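You operate a simulated robot arm through the tools that you are given. There is no shell and no other tool.

You are at the controls of a simulated two-armed robot. One attempt, no reset.

## Task
Move the twist plug to PLUS and earth the cleaned plate.
Fine: welder off; brush the oxide off the earth plate, then magnet on its middle; brush back. Set down upright: yellow magnet. What is to be rubbed or washed off counts as gone when no trace of it is left.

Only the result counts: the job must be done as asked and must still hold three seconds after the hand-in. Knocking over, shifting, dropping, spilling or breaking anything else fails it.

## Robot
Two 7-joint arms with fingered hands on one trunk that stands fixed in place. Base frame: the origin is at the foot of the trunk, x ahead of it, y to its left, z up; the work surface is at about z = 0.56. Units: m, degrees, N and s.
The left shoulder is at [0.102, 0.152, 1.001], the right one opposite. With the tool pointing down near the work surface each hand reaches from about 0.1 to 0.84 m from the base axis, measured 20 degrees to its own side. Payload 3.8 kg a hand.
The tool frame of a hand sits at the grasp point between the pads (the TCP): z along the fingers, y along the line on which they close. The tips reach 0.03 m beyond it. The gripper opens to 0.104 m; its body begins 0.035 m behind the TCP. The gripper is a hand of 5 fingers: y runs from the thumb to the fingers, the wrist lies at [-0.015, -0.104, -0.178] in the tool frame, and closing takes about 1.5 s.
Orientation is told as [roll, pitch, yaw] about the base's x, y, z axes, in that order, counted from this pose: with the fingers straight down and the wrist toward the robot, the tool's x, y and z point along [0, 1, 0], [1, 0, 0] and [0, 0, -1] of the base frame.

## Interface
- The arms move only by the tool arm_command. It takes "left_motion", "right_motion" or both (then of equal length, played together; a hand with none holds still); each is a list of rows, each a list of 7 numbers: the gripper command, from -1 (fully open) to 1 (shut), values between in proportion, then the shift along the tool's x, y, z in units of 25 mm (1.0 is 25 mm), then the turn, a rotation vector about the tool's x, y, z in units of 4 degrees (1.0 is 4 degrees). In form: [[grip, tx, ty, tz, rx, ry, rz], ...]. A call has 1 to 20 rows; each row shifts and turns the commanded pose from where the row before left it, along the tool's axes as they then stand. A call with a number of a shift or a turn outside -1 to 1 is refused whole. Rows are played at 5 a second. More than 0.05 m and 8.6 degrees between two rows, or a gripper value outside its range, and nothing of the call is played. A pose out of reach is approached as far as the arm can. The call stops where the force on the tool passes 60 N (or 10 N more than at its start, if that is more) or the arm is blocked; 0.2 s more then pass. Each finger travels about 0.072 m/s and halts on what it meets, pressing with about 31 N; the grip force reading is that of the motor and also rises with nothing between the fingers. The clock runs only during rows and for 0.2 s after the last one: add rows that do not move to give the fingers time. The reply holds the time, the measured pose of the TCP, the force on the tool along the base axes, the opening and the grip force, in the units named above and with some noise, with the torque about the TCP (base axes, N m) and any sound that the robot's microphone picked up.
- Cameras (640 x 400 px; columns grow to the right, rows downward): "scene" is now at [0.2331, -0.0433, 1.1538]; the picture's right is [-0.42, -0.90, 0.14], its down [-0.52, 0.11, -0.85] and it looks along [0.75, -0.43, -0.51] (base axes); focal length 214 px, centre (320, 200). "left" rides on the left gripper at [-0.08, -0.077, -0.141] in its tool frame; the picture's right is [-0.78, -0.30, 0.56], its down [0.53, -0.78, 0.33] and it looks along [0.33, 0.56, 0.76] (tool axes); focal length 247 px, centre (320, 200). "right" rides on the right gripper at [0.08, -0.078, -0.141] in its tool frame; the picture's right is [-0.78, 0.30, -0.56], its down [-0.53, -0.78, 0.33] and it looks along [-0.33, 0.56, 0.76] (tool axes); focal length 247 px, centre (320, 200). There is no depth. A picture from a camera that has moved, and an enlarged one, comes with that camera's place and axes in the base frame and with its lens.
- snapshot(camera): a new picture of that camera. The clock stands still meanwhile.
- lift_body(by): moves the trunk up (or, below 0, down) by that many m; the arms and the scene camera ride with it, the base frame stays. It gives what a move gives, with no picture.
- preshape(shape, hand): the hand has 5 fingers and takes this shape, open, in about a second: jaw (thumb against the fingers, like two jaws); tri (thumb and two fingers); tip (a fingertip pinch); poke (one finger out to press); point (the index stretched); flat (the hand flat); cup (the hand cupped); fist (a fist). The gripper value then closes the fingers along that shape, each until it touches; the sizes above hold for jaw. It gives what a move gives, with no picture.
- pan_tilt(pan, tilt): turns the head with the scene camera to pan (to the left, within 80 degrees either way) and tilt (down, from -29 to 69), counted from straight ahead of the robot (the tilt from the chest, where the trunk bows). It gives what a move gives.
- zoom(camera, box): a new picture of the part [left, top, right, bottom] of that camera's present view, enlarged. The clock stands still meanwhile.
- hand_in(): hands the job in; it is judged then, once.

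Places have to be worked out from the pictures, the camera data and where the tool is seen. Open the grippers and draw the arms clear of the work before you hand the job in, unless the task says otherwise.

The tools are called after "Request:" by a JSON object that holds its "op" and its "data". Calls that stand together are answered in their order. arm_command: Moves the arms, as the interface text tells. Its arguments: {"type":"object","properties":{"left_motion":{"type":"array"},"right_motion":{"type":"array"}},"required":[]} The other tools are called the same way: lift_body (by) moves the trunk up or down; preshape (shape, hand) gives the hand a shape; pan_tilt (pan, tilt) turns the head that bears the scene camera; snapshot (camera) takes a picture; zoom (camera, box) takes an enlarged picture of a part of a camera's view; hand_in () hands the job in.

At the start:

```text
t: 0.0
left_tool_pos: [0.5503, -0.0765, 1.0425]
left_orientation: [0.0, 0.1, 0.0]
left_contact_force: [-0.2, -0.7, 0.1]
left_moment: [0.01, 0.01, -0.02]
left_opening: 0.1038
left_gripper_force: 0.1
left_shape: jaw
right_tool_pos: [0.3876, -0.4225, 0.9468]
right_orientation: [-0.1, 0.0, 0.0]
right_contact_force: [-0.7, -0.4, 0.2]
right_moment: [0.01, 0.01, 0.02]
right_opening: 0.1037
right_gripper_force: 0.1
right_shape: jaw
trunk travel left (down, up): [-0.1, 0.356]
head pan, tilt (commanded): [-26.3, 13.7]
```

scene: 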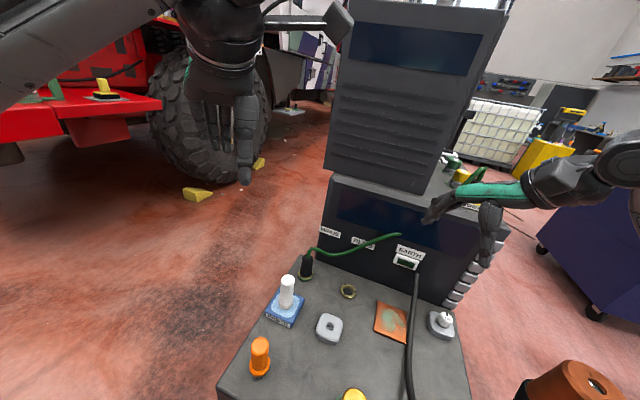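
right: 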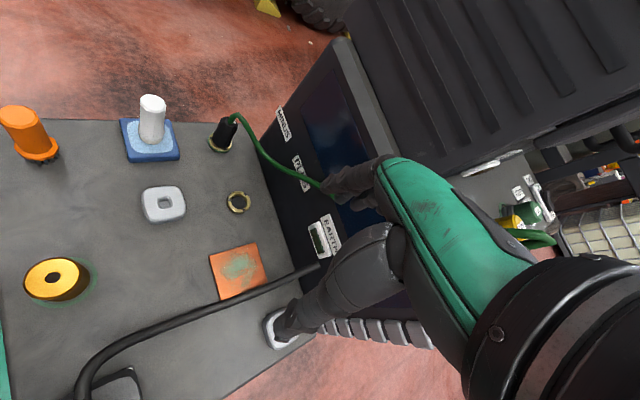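
left: 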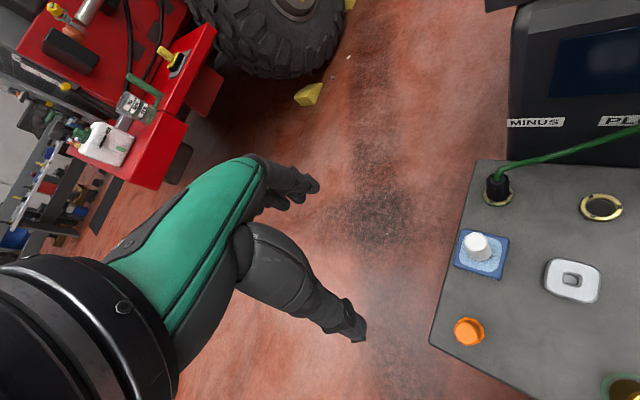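

I begin by turning the head so the whole worktop is centred, so that I can identify the objects.

Request:
{"op": "pan_tilt", "data": {"pan": -30, "tilt": 40}}

```text
t: 0.9
left_tool_pos: [0.5502, -0.0753, 1.0423]
left_orientation: [-0.1, 0.0, -0.1]
left_contact_force: [-0.6, 0.1, 1.3]
left_moment: [-0.01, 0.02, 0.0]
left_opening: 0.1035
left_gripper_force: 0.1
left_shape: jaw
right_tool_pos: [0.3876, -0.4221, 0.9463]
right_orientation: [0.0, 0.0, 0.0]
right_contact_force: [-0.3, -0.1, -0.4]
right_moment: [-0.02, -0.01, 0.01]
right_opening: 0.1037
right_gripper_force: 0.2
right_shape: jaw
trunk travel left (down, up): [-0.1, 0.356]
head pan, tilt (commanded): [-30.0, 40.0]
```

The head has moved; now I take a scene picture to see the worktop.

Request:
{"op": "snapshot", "data": {"camera": "scene"}}

Request:
{"op": "zoom", "data": {"camera": "right", "box": [0, 80, 360, 400]}}

```text
taken
camera scene: at [0.2101, -0.0445, 1.1177], right [-0.47, -0.87, 0.16], down [-0.77, 0.32, -0.54], along [0.42, -0.38, -0.82], focal length 214 px, centre (320, 200)
```

scene: 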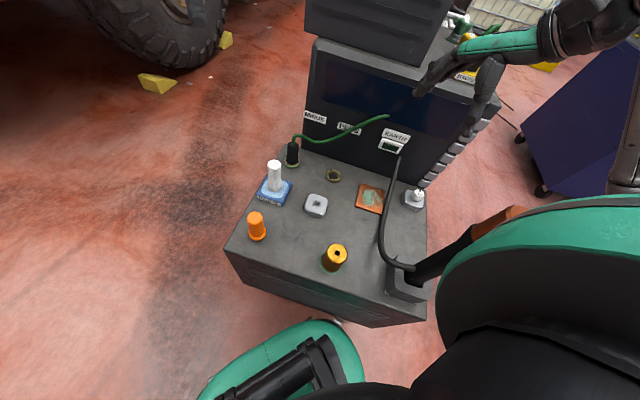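

```text
1.25 times, centred on (180, 240) of right
camera zoom: at [0.3102, -0.342, 1.0879], right [0.3, -0.78, 0.56], down [-0.78, -0.54, -0.33], along [0.56, -0.33, -0.76], focal length 309 px, centre (495, 150)
```

zoom: 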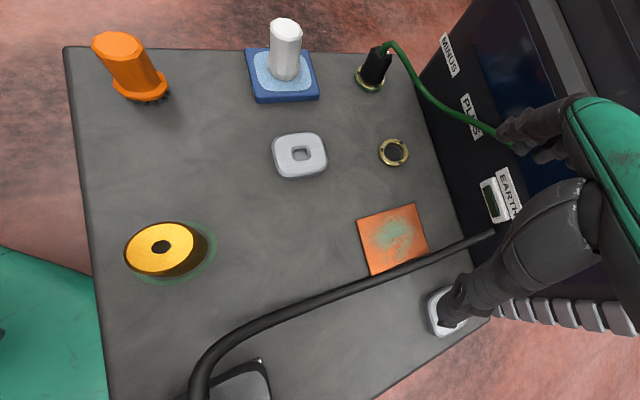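

I see the plug in MINUS, an empty ring socket at PLUS, the copper plate with green oxide, a yellow cylinder, an orange tool with bristles, etc. I zoom in to identify each.

Request:
{"op": "zoom", "data": {"camera": "scene", "box": [230, 130, 350, 205]}}

Request:
{"op": "zoom", "data": {"camera": "scene", "box": [340, 120, 460, 195]}}

Request:
{"op": "zoom", "data": {"camera": "scene", "box": [230, 195, 390, 295]}}

Request:
{"op": "zoom", "data": {"camera": "scene", "box": [340, 180, 500, 280]}}

Request:
{"op": "zoom", "data": {"camera": "scene", "box": [290, 0, 500, 131]}}

```text
5.33 times, centred on (290, 168) of scene
camera zoom: at [0.2101, -0.0445, 1.1177], right [-0.47, -0.87, 0.16], down [-0.77, 0.32, -0.54], along [0.42, -0.38, -0.82], focal length 1144 px, centre (480, 373)
```

zoom: 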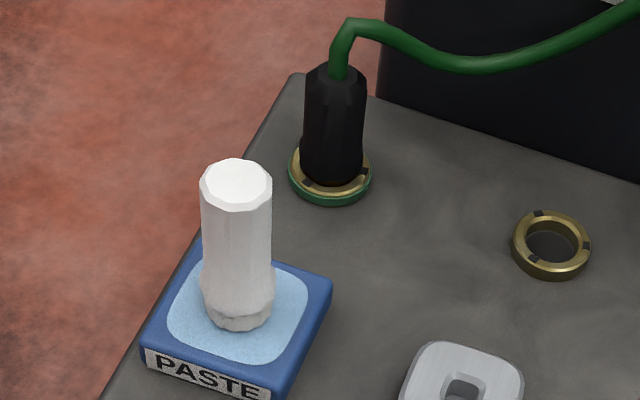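

```text
5.33 times, centred on (400, 158) of scene
camera zoom: at [0.2101, -0.0445, 1.1177], right [-0.47, -0.87, 0.16], down [-0.77, 0.32, -0.54], along [0.42, -0.38, -0.82], focal length 1144 px, centre (-107, 427)
```

zoom: 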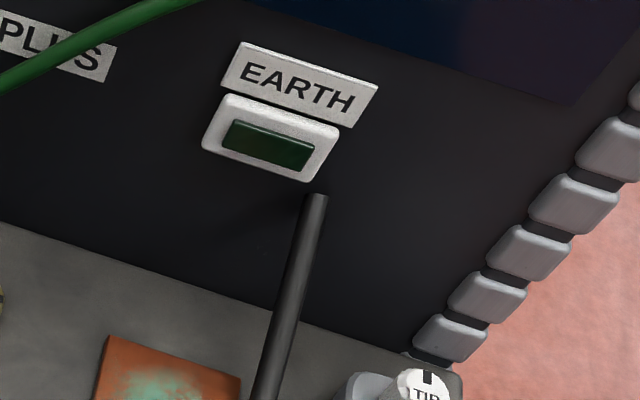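

```text
4.00 times, centred on (310, 245) of scene
camera zoom: at [0.2101, -0.0445, 1.1177], right [-0.47, -0.87, 0.16], down [-0.77, 0.32, -0.54], along [0.42, -0.38, -0.82], focal length 858 px, centre (360, 20)
```

zoom: 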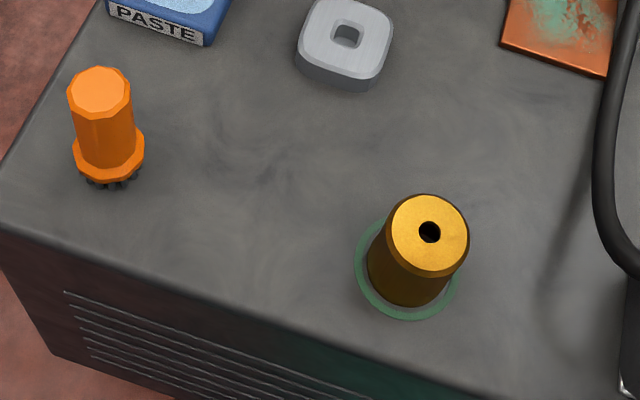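

```text
4.00 times, centred on (420, 230) of scene
camera zoom: at [0.2101, -0.0445, 1.1177], right [-0.47, -0.87, 0.16], down [-0.77, 0.32, -0.54], along [0.42, -0.38, -0.82], focal length 858 px, centre (-80, 80)
```

zoom: 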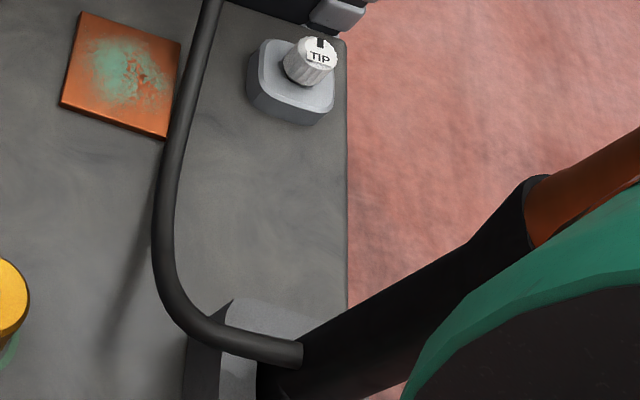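

```text
3.05 times, centred on (395, 66) of scene
camera zoom: at [0.2101, -0.0445, 1.1177], right [-0.47, -0.87, 0.16], down [-0.77, 0.32, -0.54], along [0.42, -0.38, -0.82], focal length 654 px, centre (91, 610)
```

zoom: 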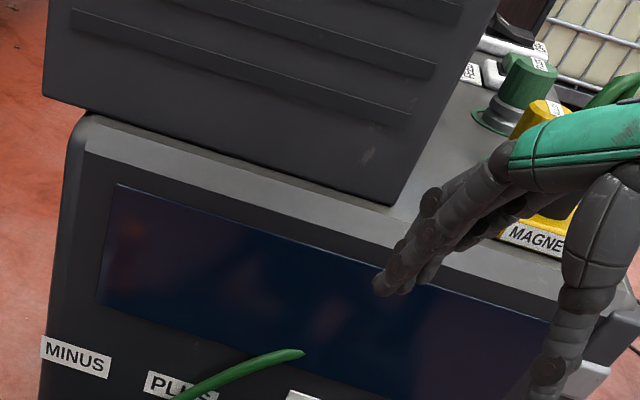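

The right hand hides part of the welder's top (a MAGNET label, switches, a green knob). I pull the right arm back and to the right, upward, to clear the view.

Request:
{"op": "arm_command", "data": {"right_motion": [[-1, -0.5, -0.5, -0.5, 0, 0, 0], [-1, -1, -1, -0.5, 0, 0, 0], [-1, -1, -1, -0.5, 0, 0, 0], [-1, -1, -1, -0.5, 0, 0, 0], [-1, -1, -1, 0, 0, 0, 0], [-1, -0.5, -1, 0, 0, 0, 0], [-1, 0, 0, 0, 0, 0, 0]]}}

Request:
{"op": "pan_tilt", "data": {"pan": -35, "tilt": 20}}

Request:
{"op": "snapshot", "data": {"camera": "scene"}}

Request:
{"op": "snapshot", "data": {"camera": "right"}}

```text
t: 2.5
left_tool_pos: [0.5503, -0.0764, 1.0421]
left_orientation: [0.1, 0.1, 0.0]
left_contact_force: [0.9, 0.1, 0.8]
left_moment: [0.0, 0.02, 0.02]
left_opening: 0.1037
left_gripper_force: 0.1
left_shape: jaw
right_tool_pos: [0.2535, -0.5482, 0.9962]
right_orientation: [-0.1, 0.0, 0.1]
right_contact_force: [-0.4, 0.5, 0.1]
right_moment: [0.0, -0.03, 0.02]
right_opening: 0.1038
right_gripper_force: 0.1
right_shape: jaw
trunk travel left (down, up): [-0.1, 0.356]
head pan, tilt (commanded): [-30.0, 40.0]
```

```text
t: 3.3
left_tool_pos: [0.5508, -0.0764, 1.0419]
left_orientation: [0.1, 0.0, 0.0]
left_contact_force: [1.0, -0.9, -0.6]
left_moment: [0.02, -0.01, 0.0]
left_opening: 0.1038
left_gripper_force: 0.0
left_shape: jaw
right_tool_pos: [0.2525, -0.5469, 0.9969]
right_orientation: [-0.2, 0.1, 0.1]
right_contact_force: [0.4, -0.4, -0.3]
right_moment: [0.01, 0.0, 0.0]
right_opening: 0.1035
right_gripper_force: 0.1
right_shape: jaw
trunk travel left (down, up): [-0.1, 0.356]
head pan, tilt (commanded): [-35.0, 20.0]
```

```text
taken
camera scene: at [0.2227, -0.0554, 1.1465], right [-0.54, -0.82, 0.19], down [-0.57, 0.2, -0.8], along [0.62, -0.54, -0.57], focal length 214 px, centre (320, 200)
```

scene: 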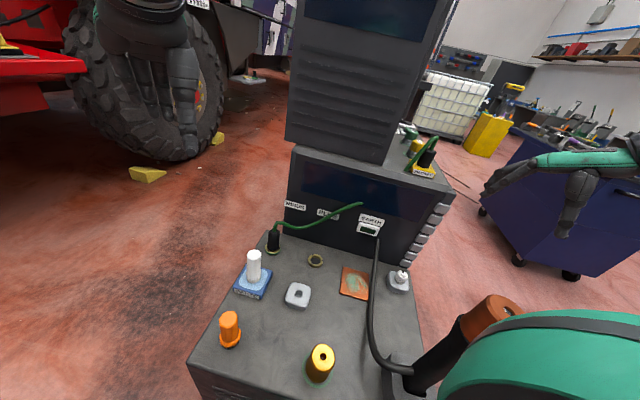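

```text
taken
camera right: at [0.1748, -0.4674, 1.1372], right [0.3, -0.78, 0.56], down [-0.78, -0.54, -0.33], along [0.56, -0.33, -0.76], focal length 247 px, centre (320, 200)
```

right: 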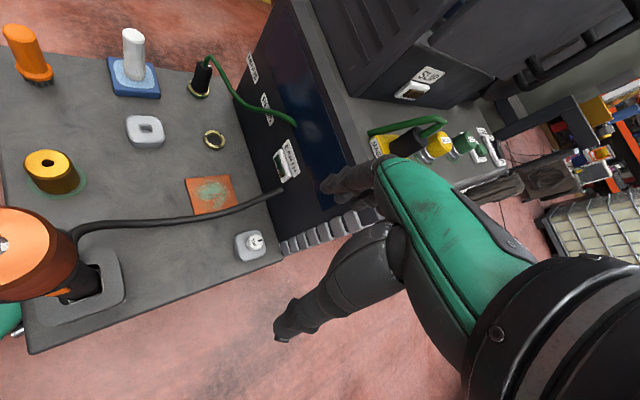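

Request:
{"op": "zoom", "data": {"camera": "right", "box": [320, 50, 560, 200]}}

Request:
{"op": "zoom", "data": {"camera": "right", "box": [400, 110, 520, 185]}}

Request:
{"op": "zoom", "data": {"camera": "scene", "box": [370, 110, 466, 200]}}

Request:
{"op": "zoom", "data": {"camera": "right", "box": [0, 140, 160, 240]}}

```text
2.67 times, centred on (440, 125) of right
camera zoom: at [0.1748, -0.4674, 1.1372], right [0.3, -0.78, 0.56], down [-0.78, -0.54, -0.33], along [0.56, -0.33, -0.76], focal length 659 px, centre (0, 400)
```

zoom: 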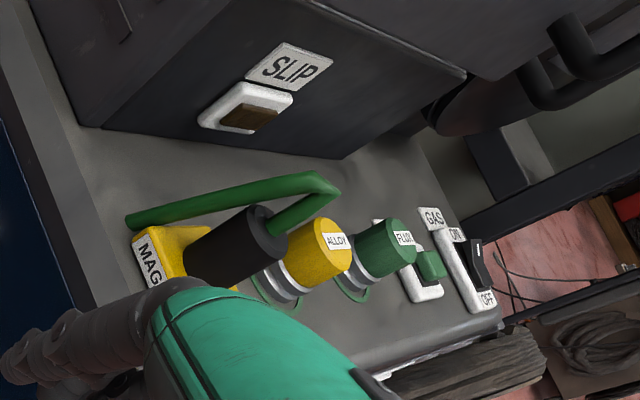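

```text
5.33 times, centred on (460, 148) of right
camera zoom: at [0.1748, -0.4674, 1.1372], right [0.3, -0.78, 0.56], down [-0.78, -0.54, -0.33], along [0.56, -0.33, -0.76], focal length 1317 px, centre (-427, 480)
```

zoom: 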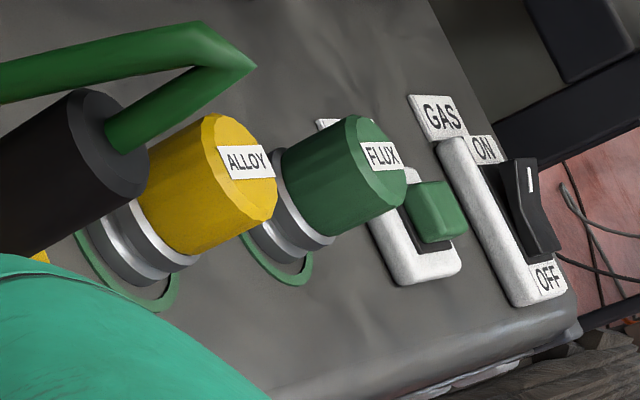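

```text
4.44 times, centred on (418, 155) of scene
camera zoom: at [0.2227, -0.0554, 1.1465], right [-0.54, -0.82, 0.19], down [-0.57, 0.2, -0.8], along [0.62, -0.54, -0.57], focal length 953 px, centre (-116, 400)
```

zoom: 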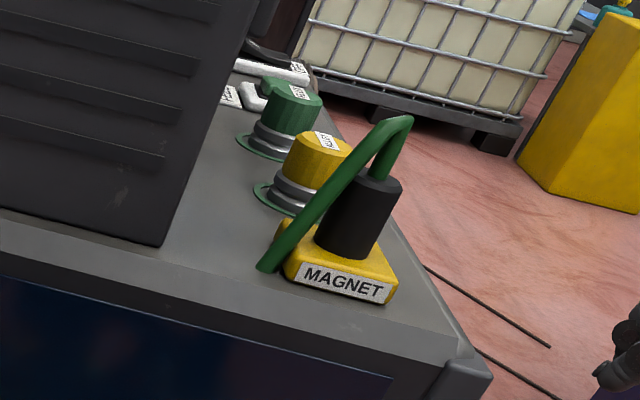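

```text
4.00 times, centred on (80, 190) of right
camera zoom: at [0.1748, -0.4674, 1.1372], right [0.3, -0.78, 0.56], down [-0.78, -0.54, -0.33], along [0.56, -0.33, -0.76], focal length 988 px, centre (1280, 240)
```

zoom: 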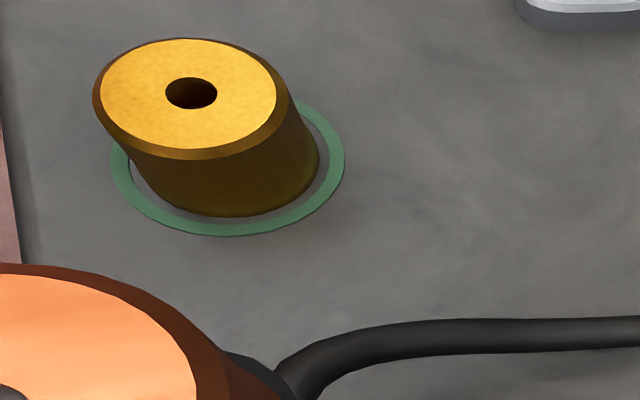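

The magnet (yellow base, black handle, green lead) stands on the welder's top near [0.50, -0.65, 0.92], with a rocker ON/OFF further back. I raise the trunk for a better view from above and clear of the torch standing near [0.18, -0.385].

Request:
{"op": "lift_body", "data": {"by": 0.2}}

Request:
{"op": "pan_tilt", "data": {"pan": -45, "tilt": 35}}

Request:
{"op": "snapshot", "data": {"camera": "scene"}}

Request:
{"op": "snapshot", "data": {"camera": "right"}}

Request:
{"op": "snapshot", "data": {"camera": "left"}}

```text
t: 5.5
left_tool_pos: [0.55, -0.0756, 1.2419]
left_orientation: [0.0, 0.1, 0.1]
left_contact_force: [0.0, -1.4, 0.8]
left_moment: [0.01, 0.02, -0.02]
left_opening: 0.1038
left_gripper_force: 0.1
left_shape: jaw
right_tool_pos: [0.2508, -0.5481, 1.1956]
right_orientation: [-0.1, 0.0, 0.1]
right_contact_force: [0.5, -0.2, 0.1]
right_moment: [0.02, 0.02, 0.0]
right_opening: 0.1037
right_gripper_force: 0.0
right_shape: jaw
trunk travel left (down, up): [-0.3, 0.156]
head pan, tilt (commanded): [-35.0, 20.0]
```

```text
t: 6.3
left_tool_pos: [0.55, -0.0767, 1.2421]
left_orientation: [0.0, 0.0, 0.0]
left_contact_force: [0.1, -0.1, 0.8]
left_moment: [-0.02, 0.02, -0.02]
left_opening: 0.1037
left_gripper_force: 0.0
left_shape: jaw
right_tool_pos: [0.2508, -0.5479, 1.1973]
right_orientation: [-0.1, 0.1, 0.0]
right_contact_force: [-0.1, 0.5, 0.0]
right_moment: [0.0, -0.02, -0.01]
right_opening: 0.1037
right_gripper_force: 0.1
right_shape: jaw
trunk travel left (down, up): [-0.3, 0.156]
head pan, tilt (commanded): [-45.0, 35.0]
```

```text
taken
camera scene: at [0.0923, -0.0643, 1.3751], right [-0.71, -0.71, 0.05], down [-0.46, 0.41, -0.79], along [0.54, -0.58, -0.61], focal length 214 px, centre (320, 200)
```

scene: 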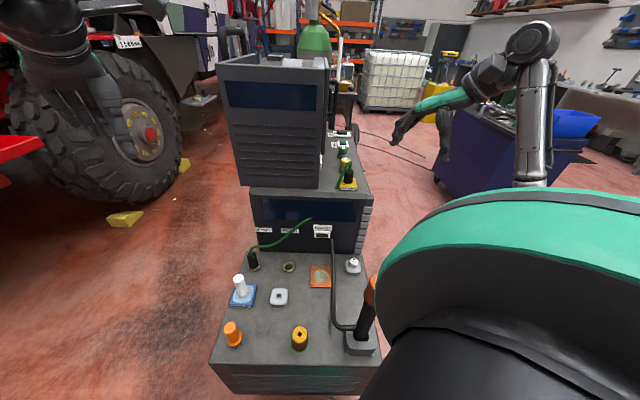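

```text
taken
camera right: at [0.1728, -0.4671, 1.3381], right [0.3, -0.78, 0.56], down [-0.78, -0.54, -0.33], along [0.56, -0.33, -0.76], focal length 247 px, centre (320, 200)
```

right: 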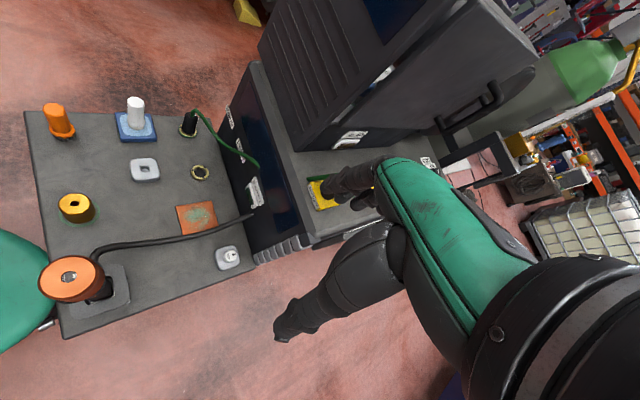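

```text
taken
camera left: at [0.4731, -0.1565, 1.3836], right [-0.3, -0.78, -0.56], down [-0.78, 0.53, -0.33], along [0.56, 0.33, -0.76], focal length 247 px, centre (320, 200)
```

left: 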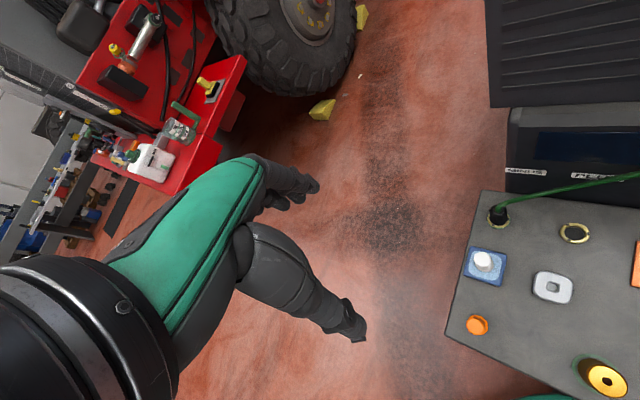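

The raised view shows the welder's top over the side. I zoom in on the switches and on the bench.

Request:
{"op": "zoom", "data": {"camera": "scene", "box": [315, 120, 379, 200]}}

Request:
{"op": "zoom", "data": {"camera": "scene", "box": [280, 215, 380, 360]}}

Request:
{"op": "zoom", "data": {"camera": "scene", "box": [200, 230, 320, 360]}}

```text
5.00 times, centred on (347, 160) of scene
camera zoom: at [0.0923, -0.0643, 1.3751], right [-0.71, -0.71, 0.05], down [-0.46, 0.41, -0.79], along [0.54, -0.58, -0.61], focal length 1072 px, centre (185, 400)
```

zoom: 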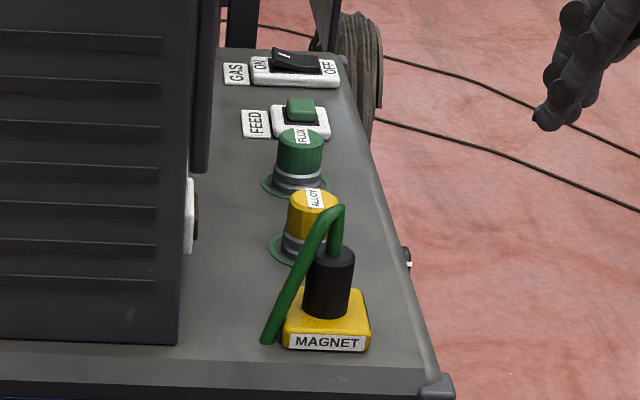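

```text
2.76 times, centred on (330, 288) of scene
camera zoom: at [0.0923, -0.0643, 1.3751], right [-0.71, -0.71, 0.05], down [-0.46, 0.41, -0.79], along [0.54, -0.58, -0.61], focal length 592 px, centre (292, -41)
```

zoom: 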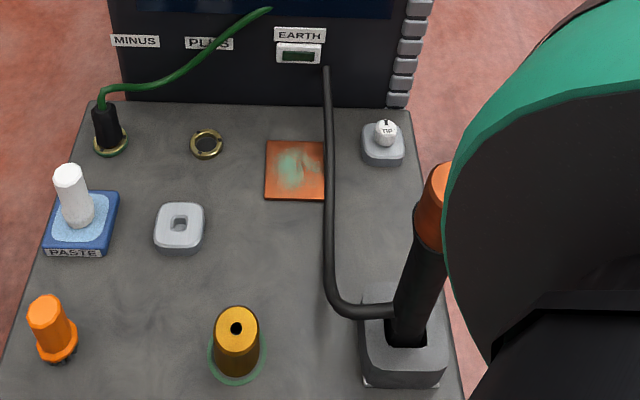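

```text
3.08 times, centred on (260, 295) of scene
camera zoom: at [0.0923, -0.0643, 1.3751], right [-0.71, -0.71, 0.05], down [-0.46, 0.41, -0.79], along [0.54, -0.58, -0.61], focal length 660 px, centre (505, -92)
```

zoom: 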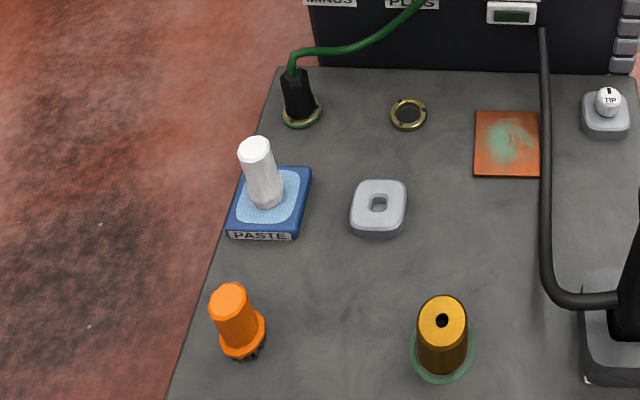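

The rocker on the top is labelled GAS with ON/OFF ends. I need to find the welder's main switch, so I zoom over the upper box and the rest.

Request:
{"op": "zoom", "data": {"camera": "scene", "box": [200, 0, 400, 125]}}

Request:
{"op": "zoom", "data": {"camera": "right", "box": [260, 0, 500, 150]}}

Request:
{"op": "zoom", "data": {"camera": "right", "box": [0, 80, 320, 280]}}

Request:
{"op": "zoom", "data": {"camera": "left", "box": [400, 80, 640, 400]}}

```text
3.20 times, centred on (300, 62) of scene
camera zoom: at [0.0923, -0.0643, 1.3751], right [-0.71, -0.71, 0.05], down [-0.46, 0.41, -0.79], along [0.54, -0.58, -0.61], focal length 686 px, centre (384, 640)
```

zoom: 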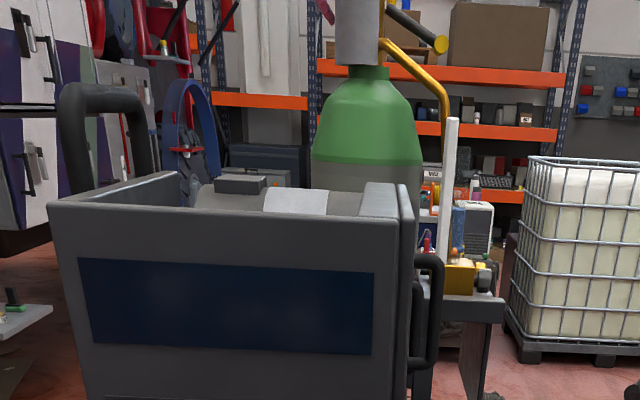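

```text
2.67 times, centred on (380, 75) of right
camera zoom: at [0.1728, -0.4671, 1.3381], right [0.3, -0.78, 0.56], down [-0.78, -0.54, -0.33], along [0.56, -0.33, -0.76], focal length 659 px, centre (160, 533)
```

zoom: 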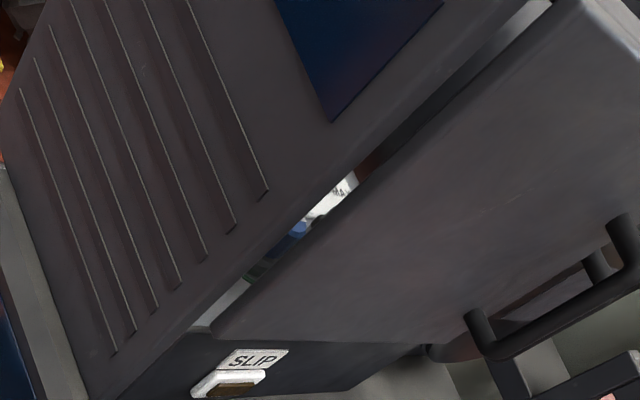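

```text
2.00 times, centred on (160, 180) of right
camera zoom: at [0.1728, -0.4671, 1.3381], right [0.3, -0.78, 0.56], down [-0.78, -0.54, -0.33], along [0.56, -0.33, -0.76], focal length 494 px, centre (640, 240)
```

zoom: 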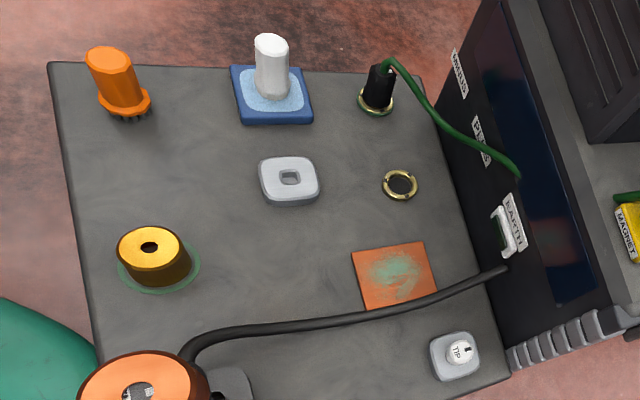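

```text
1.25 times, centred on (520, 240) of left
camera zoom: at [0.4731, -0.1565, 1.3836], right [-0.3, -0.78, -0.56], down [-0.78, 0.53, -0.33], along [0.56, 0.33, -0.76], focal length 309 px, centre (70, 150)
```

zoom: 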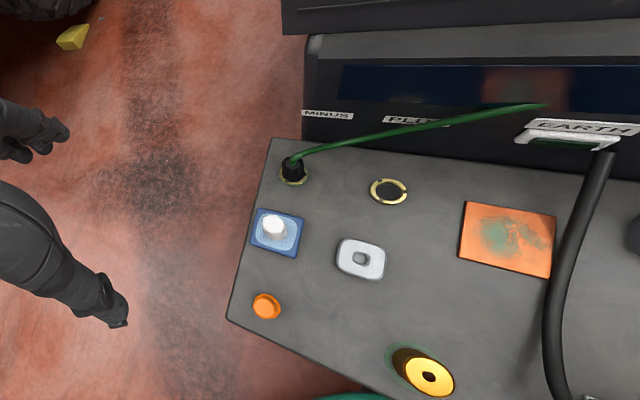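

No power switch other than the GAS rocker is visible, and the displays are dark. I zoom closely on the rocker to see which way it is pressed.

Request:
{"op": "zoom", "data": {"camera": "scene", "box": [334, 124, 354, 140]}}

Request:
{"op": "zoom", "data": {"camera": "right", "box": [400, 140, 460, 200]}}

Request:
{"op": "zoom", "data": {"camera": "scene", "box": [340, 255, 390, 365]}}

```text
16.00 times, centred on (344, 132) of scene
camera zoom: at [0.0923, -0.0643, 1.3751], right [-0.71, -0.71, 0.05], down [-0.46, 0.41, -0.79], along [0.54, -0.58, -0.61], focal length 3432 px, centre (-64, 1288)
```

zoom: 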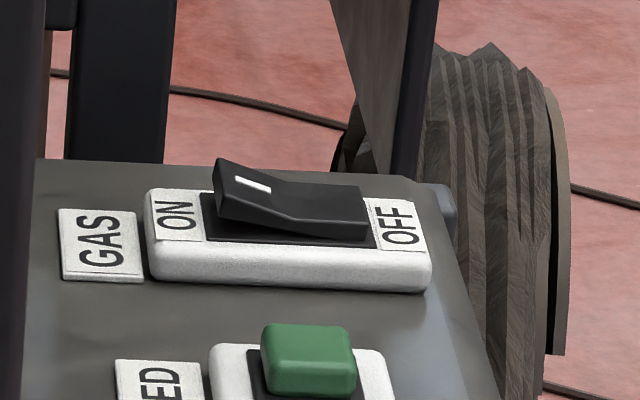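

```text
6.67 times, centred on (430, 170) of right
camera zoom: at [0.1728, -0.4671, 1.3381], right [0.3, -0.78, 0.56], down [-0.78, -0.54, -0.33], along [0.56, -0.33, -0.76], focal length 1646 px, centre (-413, 400)
```

zoom: 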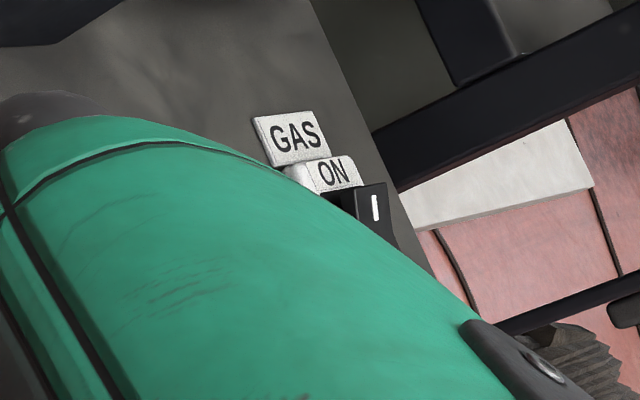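

```text
3.64 times, centred on (365, 310) of scene
camera zoom: at [0.0923, -0.0643, 1.3751], right [-0.71, -0.71, 0.05], down [-0.46, 0.41, -0.79], along [0.54, -0.58, -0.61], focal length 780 px, centre (156, -200)
```

zoom: 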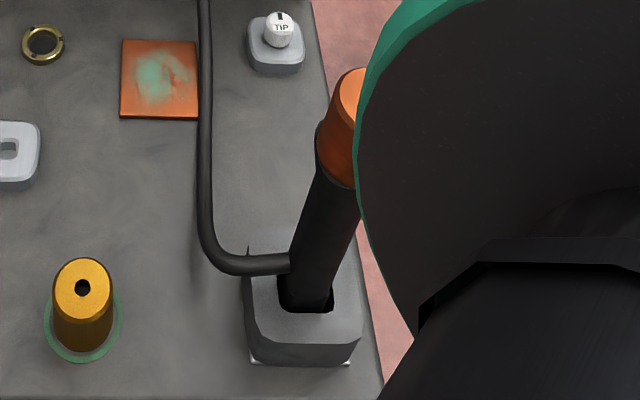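

The rocker is already pressed to OFF, so the welder is off and stays untouched. Next I lower the trunk a little for reach and bring the right hand over the MINUS plug (about [0.664, -0.282], top near z 0.65) to look at it closely.

Request:
{"op": "lift_body", "data": {"by": -0.13}}

Request:
{"op": "arm_command", "data": {"right_motion": [[-1, 0.5, 0.5, 0, 0, 0, 0], [-1, 1, 1, 0, 0, 0, 0], [-1, 1, 1, 0, 0, 0, 0], [-1, 1, 1, 0, 0, 0, 0], [-1, 1, 1, 0, 0, 0, 0], [-1, 1, 1, 0, 0, 0, 0], [-1, 1, 1, 0, 0, 0, 0], [-1, 1, 1, 0, 0, 0, 0], [-1, 0.5, 1, 0.5, 0, 0, 0], [-1, 0, 1, 1, 0, 0, 0], [-1, 0, 1, 1, 0, 0, 0], [-1, 0, 0.5, 0.5, 0, 0, 0], [-1, 0, 0, 0, 0, 0, 0]]}}

Request:
{"op": "snapshot", "data": {"camera": "right"}}

Request:
{"op": "snapshot", "data": {"camera": "scene"}}

```text
t: 7.9
left_tool_pos: [0.5483, -0.0756, 1.1125]
left_orientation: [0.0, -0.1, 0.0]
left_contact_force: [-0.1, -0.3, 0.8]
left_moment: [0.02, 0.0, 0.01]
left_opening: 0.1037
left_gripper_force: 0.0
left_shape: jaw
right_tool_pos: [0.2511, -0.5466, 1.0672]
right_orientation: [0.0, 0.0, -0.1]
right_contact_force: [-0.1, -0.5, 0.3]
right_moment: [0.0, 0.0, -0.02]
right_opening: 0.1037
right_gripper_force: 0.0
right_shape: jaw
trunk travel left (down, up): [-0.17, 0.286]
head pan, tilt (commanded): [-45.0, 35.0]
```

```text
t: 10.7
left_tool_pos: [0.5497, -0.0772, 1.1122]
left_orientation: [0.0, 0.1, -0.1]
left_contact_force: [-0.3, -0.4, -0.7]
left_moment: [0.02, -0.03, -0.03]
left_opening: 0.1039
left_gripper_force: 0.1
left_shape: jaw
right_tool_pos: [0.5259, -0.3471, 0.99]
right_orientation: [0.0, 0.0, 0.0]
right_contact_force: [-0.2, 0.2, -0.6]
right_moment: [-0.03, 0.03, 0.01]
right_opening: 0.1036
right_gripper_force: 0.1
right_shape: jaw
trunk travel left (down, up): [-0.17, 0.286]
head pan, tilt (commanded): [-45.0, 35.0]
```

```text
taken
camera right: at [0.4479, -0.267, 1.1316], right [0.3, -0.78, 0.56], down [-0.78, -0.54, -0.33], along [0.56, -0.33, -0.76], focal length 247 px, centre (320, 200)
```

right: 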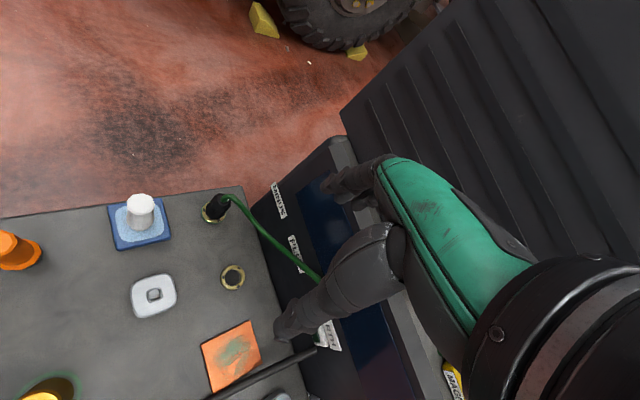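

```text
taken
camera scene: at [0.1552, -0.0643, 1.2234], right [-0.69, -0.71, 0.15], down [-0.57, 0.41, -0.71], along [0.44, -0.58, -0.68], focal length 214 px, centre (320, 200)
```

scene: 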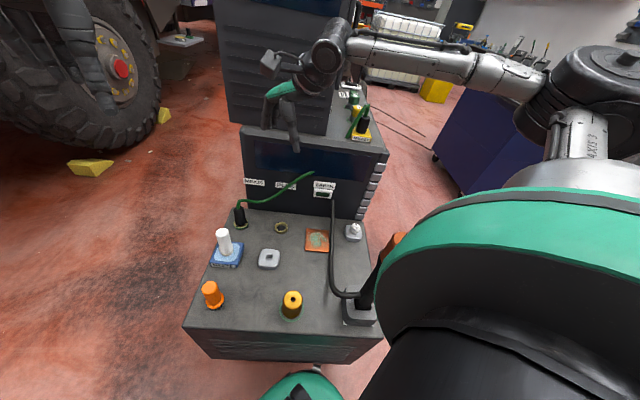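

The arm's elbow stays high and to the right, well above the torch. I zoom on the plug and sockets from the hand camera to see keyways and lugs.

Request:
{"op": "zoom", "data": {"camera": "right", "box": [190, 180, 254, 220]}}

Request:
{"op": "zoom", "data": {"camera": "right", "box": [200, 257, 264, 297]}}

Request:
{"op": "zoom", "data": {"camera": "scene", "box": [220, 190, 300, 240]}}

Request:
{"op": "zoom", "data": {"camera": "left", "box": [440, 120, 640, 245]}}

```text
10.00 times, centred on (222, 200) of right
camera zoom: at [0.4479, -0.267, 1.1316], right [0.3, -0.78, 0.56], down [-0.78, -0.54, -0.33], along [0.56, -0.33, -0.76], focal length 2470 px, centre (1300, 200)
```

zoom: 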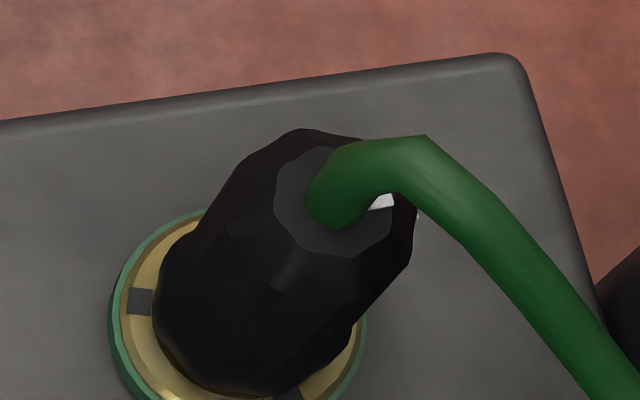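

```text
10.00 times, centred on (232, 277) of right
camera zoom: at [0.4479, -0.267, 1.1316], right [0.3, -0.78, 0.56], down [-0.78, -0.54, -0.33], along [0.56, -0.33, -0.76], focal length 2470 px, centre (1200, -570)
```

zoom: 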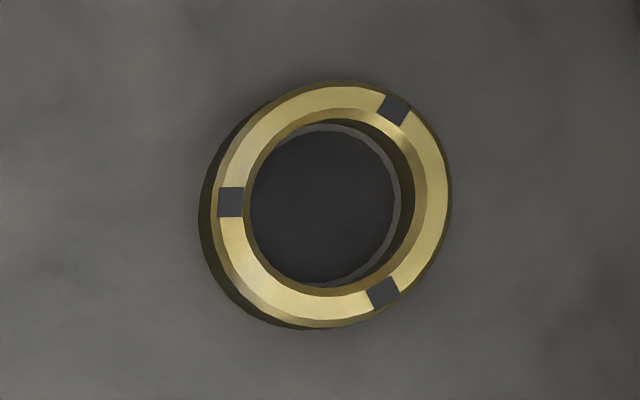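

```text
8.00 times, centred on (260, 215) of scene
camera zoom: at [0.1552, -0.0643, 1.2234], right [-0.69, -0.71, 0.15], down [-0.57, 0.41, -0.71], along [0.44, -0.58, -0.68], focal length 1716 px, centre (800, 80)
```

zoom: 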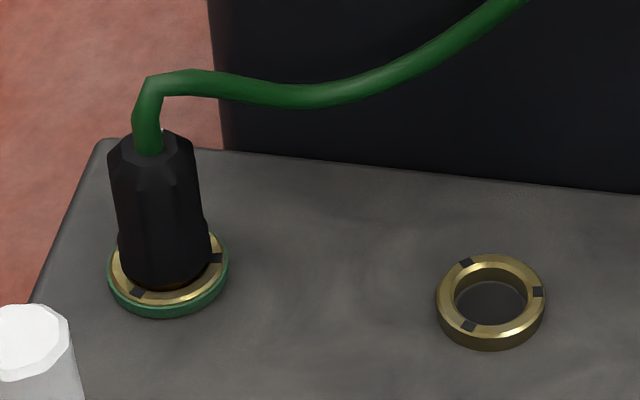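

```text
3.20 times, centred on (540, 182) of left
camera zoom: at [0.4729, -0.1564, 1.2537], right [-0.3, -0.78, -0.56], down [-0.78, 0.53, -0.33], along [0.56, 0.33, -0.76], focal length 790 px, centre (-384, 256)
```

zoom: 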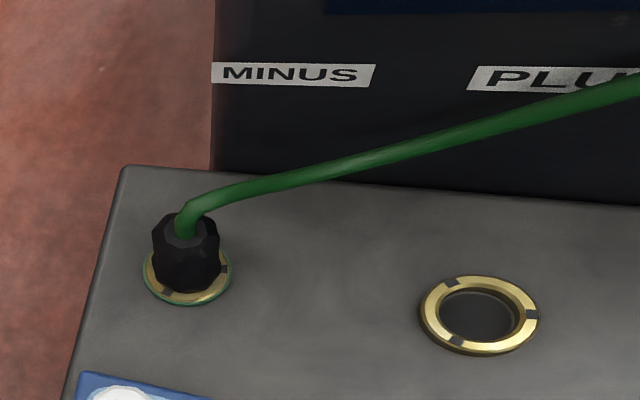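

The sockets have three keyways 120° apart, and the plug has a white mark on its top. I zoom further to read marks on the plug and ring.

Request:
{"op": "zoom", "data": {"camera": "left", "box": [475, 170, 525, 220]}}

Request:
{"op": "zoom", "data": {"camera": "right", "box": [200, 184, 240, 224]}}

Request:
{"op": "zoom", "data": {"camera": "scene", "box": [228, 200, 258, 232]}}

```text
8.00 times, centred on (500, 195) of left
camera zoom: at [0.4729, -0.1564, 1.2537], right [-0.3, -0.78, -0.56], down [-0.78, 0.53, -0.33], along [0.56, 0.33, -0.76], focal length 1976 px, centre (-1120, 240)
```

zoom: 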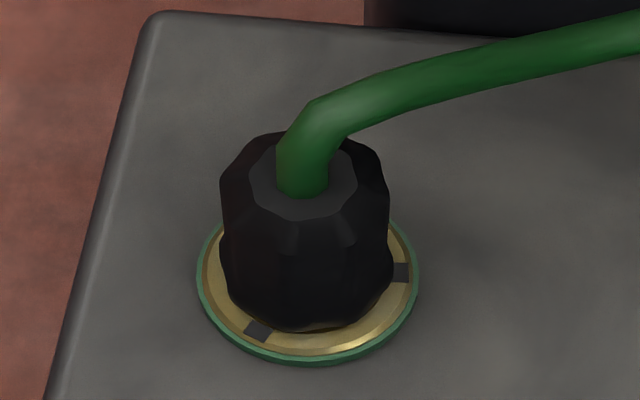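

```text
10.00 times, centred on (220, 204) of right
camera zoom: at [0.4479, -0.267, 1.1316], right [0.3, -0.78, 0.56], down [-0.78, -0.54, -0.33], along [0.56, -0.33, -0.76], focal length 2470 px, centre (1320, 160)
```

zoom: 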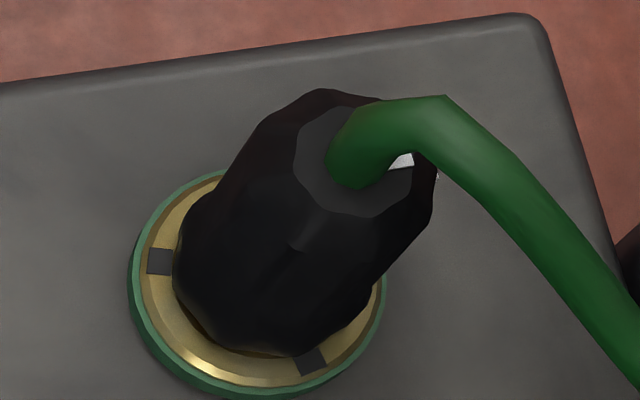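

```text
12.50 times, centred on (243, 216) of scene
camera zoom: at [0.1552, -0.0643, 1.2234], right [-0.69, -0.71, 0.15], down [-0.57, 0.41, -0.71], along [0.44, -0.58, -0.68], focal length 2681 px, centre (1282, 0)
```

zoom: 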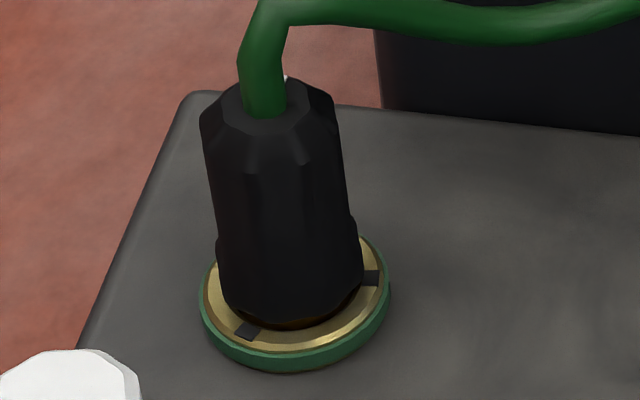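

The plug's lead runs from its top to an anchor on the panel near [0.55, -0.52, 0.77]. I check the hand's own geometry in the scene view before approaching.

Request:
{"op": "zoom", "data": {"camera": "scene", "box": [230, 20, 390, 160]}}

Request:
{"op": "zoom", "data": {"camera": "right", "box": [240, 130, 480, 370]}}

```text
2.86 times, centred on (310, 90) of scene
camera zoom: at [0.1552, -0.0643, 1.2234], right [-0.69, -0.71, 0.15], down [-0.57, 0.41, -0.71], along [0.44, -0.58, -0.68], focal length 613 px, centre (349, 514)
```

zoom: 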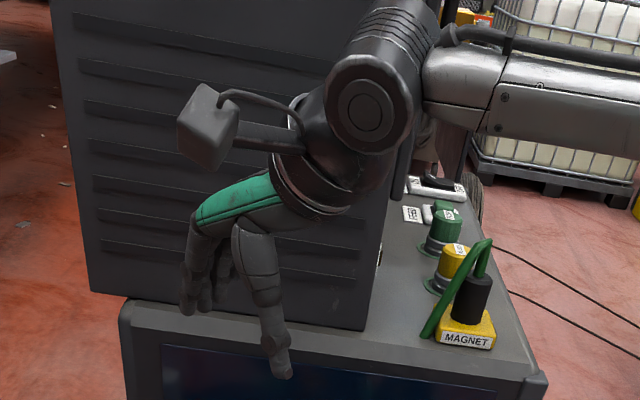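

```text
1.67 times, centred on (360, 250) of right
camera zoom: at [0.4479, -0.267, 1.1316], right [0.3, -0.78, 0.56], down [-0.78, -0.54, -0.33], along [0.56, -0.33, -0.76], focal length 412 px, centre (253, 117)
```

zoom: 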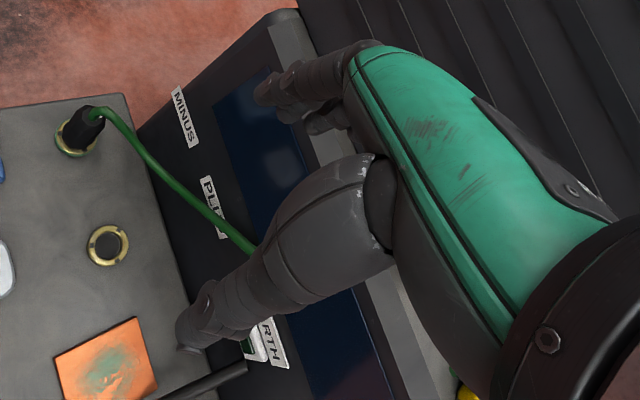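

The hand's fingers are on the far (+y tool) side and the thumb on the near side. To keep knuckles off the panel I'll turn the hand to yaw +50 (closing line parallel to the panel) before going to the plug.

Request:
{"op": "arm_command", "data": {"right_motion": [[-1, 0, 0, 0, 0, 0, -1], [-1, 0, 0, 0, 0, 0, -1], [-1, 0, 0, 0, 0, 0, -1], [-1, 0, 0, 0, 0, 0, -1], [-1, 0, 0, 0, 0, 0, -1], [-1, 0, 0, 0, 0, 0, -1], [-1, 0, 0, 0, 0, 0, -1], [-1, 0, 0, 0, 0, 0, -1], [-1, 0, 0, 0, 0, 0, -1], [-1, 0, 0, 0, 0, 0, -1], [-1, 0, 0, 0, 0, 0, -1], [-1, 0, 0, 0, 0, 0, -1], [-1, 0, 0, 0, 0, 0, -0.5], [-1, 0, 0, 0, 0, 0, 0]]}}

Request:
{"op": "snapshot", "data": {"camera": "right"}}

Request:
{"op": "snapshot", "data": {"camera": "scene"}}

```text
t: 13.7
left_tool_pos: [0.5505, -0.0773, 1.1127]
left_orientation: [0.0, 0.0, 0.0]
left_contact_force: [0.2, 0.8, 1.5]
left_moment: [0.04, 0.02, 0.02]
left_opening: 0.104
left_gripper_force: 0.0
left_shape: jaw
right_tool_pos: [0.5258, -0.3479, 0.9912]
right_orientation: [0.0, 0.1, 50.2]
right_contact_force: [-0.5, 0.1, 0.5]
right_moment: [-0.01, 0.01, 0.03]
right_opening: 0.1038
right_gripper_force: 0.1
right_shape: jaw
trunk travel left (down, up): [-0.17, 0.286]
head pan, tilt (commanded): [-45.0, 35.0]
```

```text
taken
camera right: at [0.4141, -0.3553, 1.1335], right [0.79, -0.27, 0.56], down [-0.09, -0.94, -0.33], along [0.61, 0.21, -0.76], focal length 247 px, centre (320, 200)
```

right: 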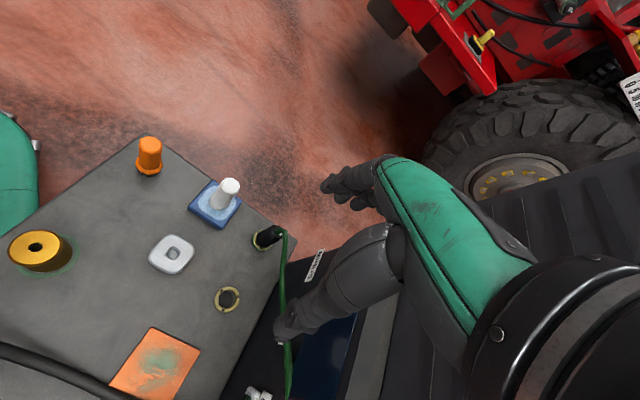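

```text
taken
camera scene: at [0.1555, -0.0642, 1.2234], right [-0.69, -0.71, 0.15], down [-0.57, 0.41, -0.71], along [0.44, -0.58, -0.68], focal length 214 px, centre (320, 200)
```

scene: 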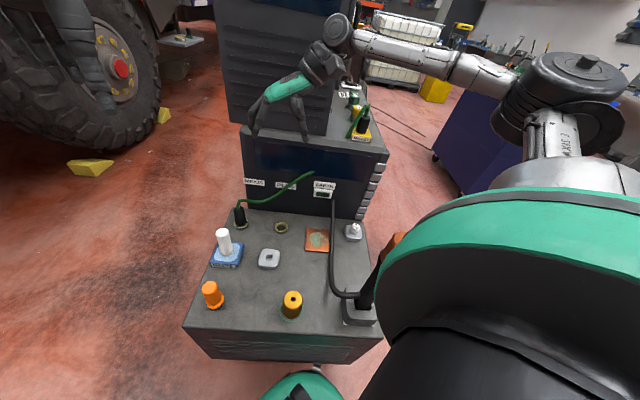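

Yaw 50 is comfortable. Now I hover above the plug, TCP about [0.66, -0.284, 0.80], and check clearance to the panel.

Request:
{"op": "arm_command", "data": {"right_motion": [[-1, -0.3, 0.68, 0.6, 0, 0, 0], [-1, -0.3, 0.68, 0.8, 0, 0, 0], [-1, -0.3, 0.68, 0.9, 0, 0, 0], [-1, -0.3, 0.68, 0.9, 0, 0, 0], [-1, -0.3, 0.68, 0.9, 0, 0, 0], [-1, -0.3, 0.68, 0.9, 0, 0, 0], [-1, -0.3, 0.68, 0.9, 0, 0, 0], [-1, -0.3, 0.68, 0.9, 0, 0, 0], [-1, 0, 0, 0.6, 0, 0, 0], [-1, 0, 0, 0, 0, 0, 0]]}}

Request:
{"op": "snapshot", "data": {"camera": "right"}}

Request:
{"op": "snapshot", "data": {"camera": "scene"}}

Request:
{"op": "snapshot", "data": {"camera": "left"}}

```text
t: 15.9
left_tool_pos: [0.5502, -0.0766, 1.1126]
left_orientation: [0.0, 0.1, -0.1]
left_contact_force: [-0.4, 0.0, -0.3]
left_moment: [0.0, -0.01, -0.01]
left_opening: 0.1037
left_gripper_force: 0.1
left_shape: jaw
right_tool_pos: [0.6599, -0.2833, 0.8079]
right_orientation: [0.0, 0.0, 50.0]
right_contact_force: [0.8, 0.4, -0.4]
right_moment: [0.01, 0.01, 0.03]
right_opening: 0.1035
right_gripper_force: 0.1
right_shape: jaw
trunk travel left (down, up): [-0.17, 0.286]
head pan, tilt (commanded): [-45.0, 35.0]
```

```text
taken
camera right: at [0.5483, -0.2907, 0.9485], right [0.78, -0.27, 0.56], down [-0.09, -0.94, -0.33], along [0.61, 0.21, -0.76], focal length 247 px, centre (320, 200)
```

right: 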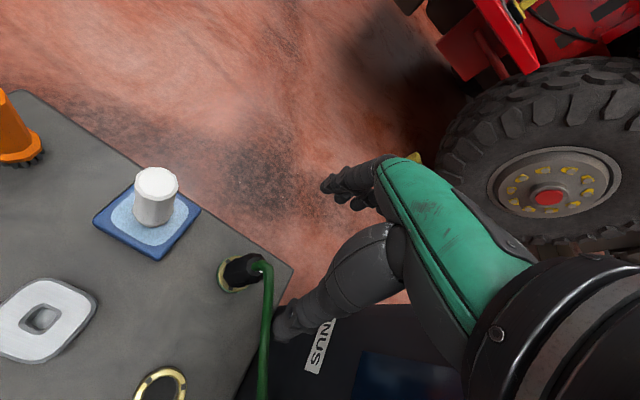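

```text
taken
camera scene: at [0.1555, -0.0642, 1.2234], right [-0.69, -0.71, 0.15], down [-0.57, 0.41, -0.71], along [0.44, -0.58, -0.68], focal length 214 px, centre (320, 200)
```

scene: 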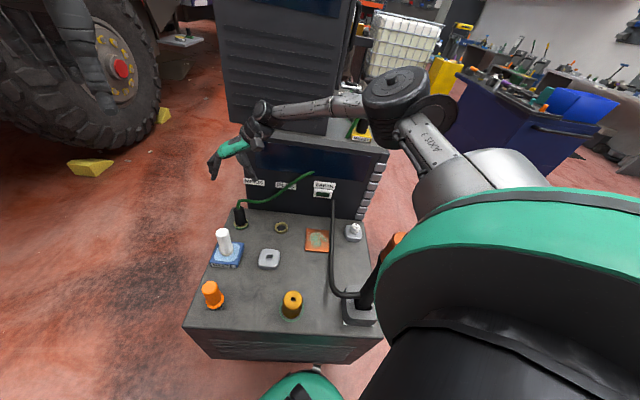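

```text
taken
camera left: at [0.4732, -0.1564, 1.2535], right [-0.3, -0.78, -0.56], down [-0.78, 0.53, -0.33], along [0.56, 0.33, -0.76], focal length 247 px, centre (320, 200)
```

left: 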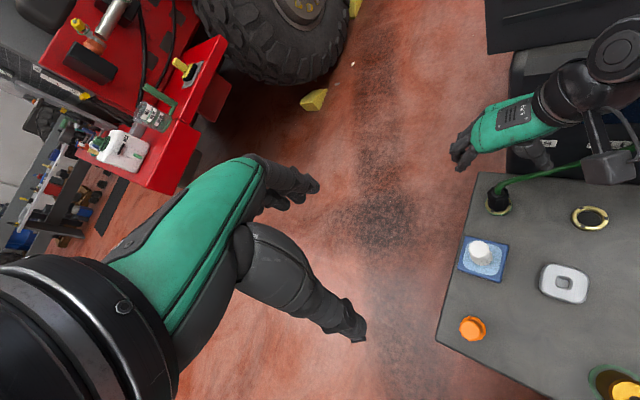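

The hand hovers over the plug without contact. I zoom from the hand camera to fix the plug's axis and the cable's shape precisely.

Request:
{"op": "zoom", "data": {"camera": "right", "box": [190, 230, 310, 400]}}

Request:
{"op": "zoom", "data": {"camera": "left", "box": [440, 60, 640, 240]}}

Request:
{"op": "zoom", "data": {"camera": "scene", "box": [200, 80, 300, 240]}}

```text
2.35 times, centred on (250, 315) of right
camera zoom: at [0.5483, -0.2907, 0.9485], right [0.78, -0.27, 0.56], down [-0.09, -0.94, -0.33], along [0.61, 0.21, -0.76], focal length 581 px, centre (485, -71)
```

zoom: 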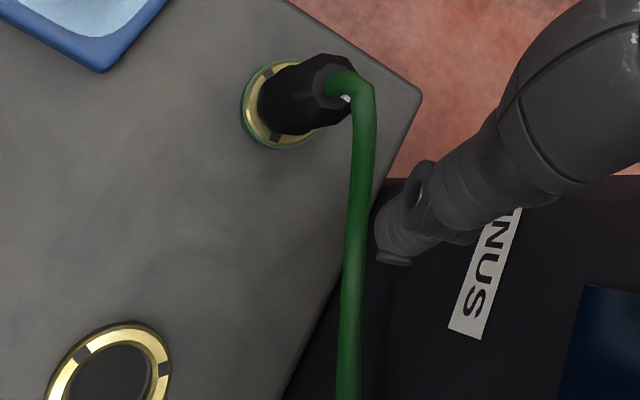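

```text
2.22 times, centred on (540, 150) of left
camera zoom: at [0.4732, -0.1564, 1.2535], right [-0.3, -0.78, -0.56], down [-0.78, 0.53, -0.33], along [0.56, 0.33, -0.76], focal length 549 px, centre (-169, 311)
```

zoom: 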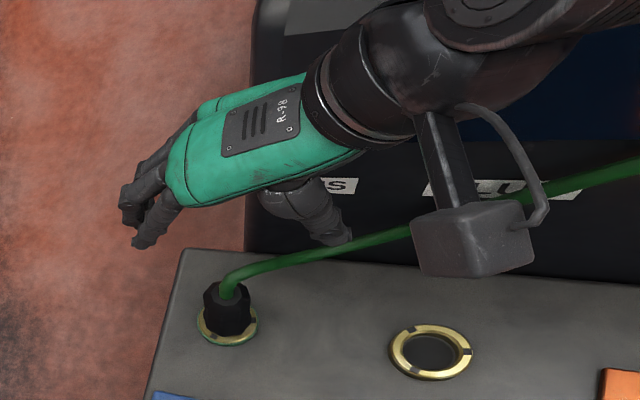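

```text
2.50 times, centred on (250, 160) of scene
camera zoom: at [0.1555, -0.0642, 1.2234], right [-0.69, -0.71, 0.15], down [-0.57, 0.41, -0.71], along [0.44, -0.58, -0.68], focal length 536 px, centre (495, 300)
```

zoom: 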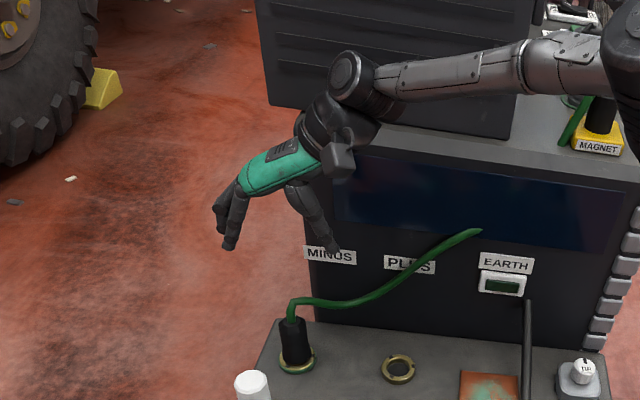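

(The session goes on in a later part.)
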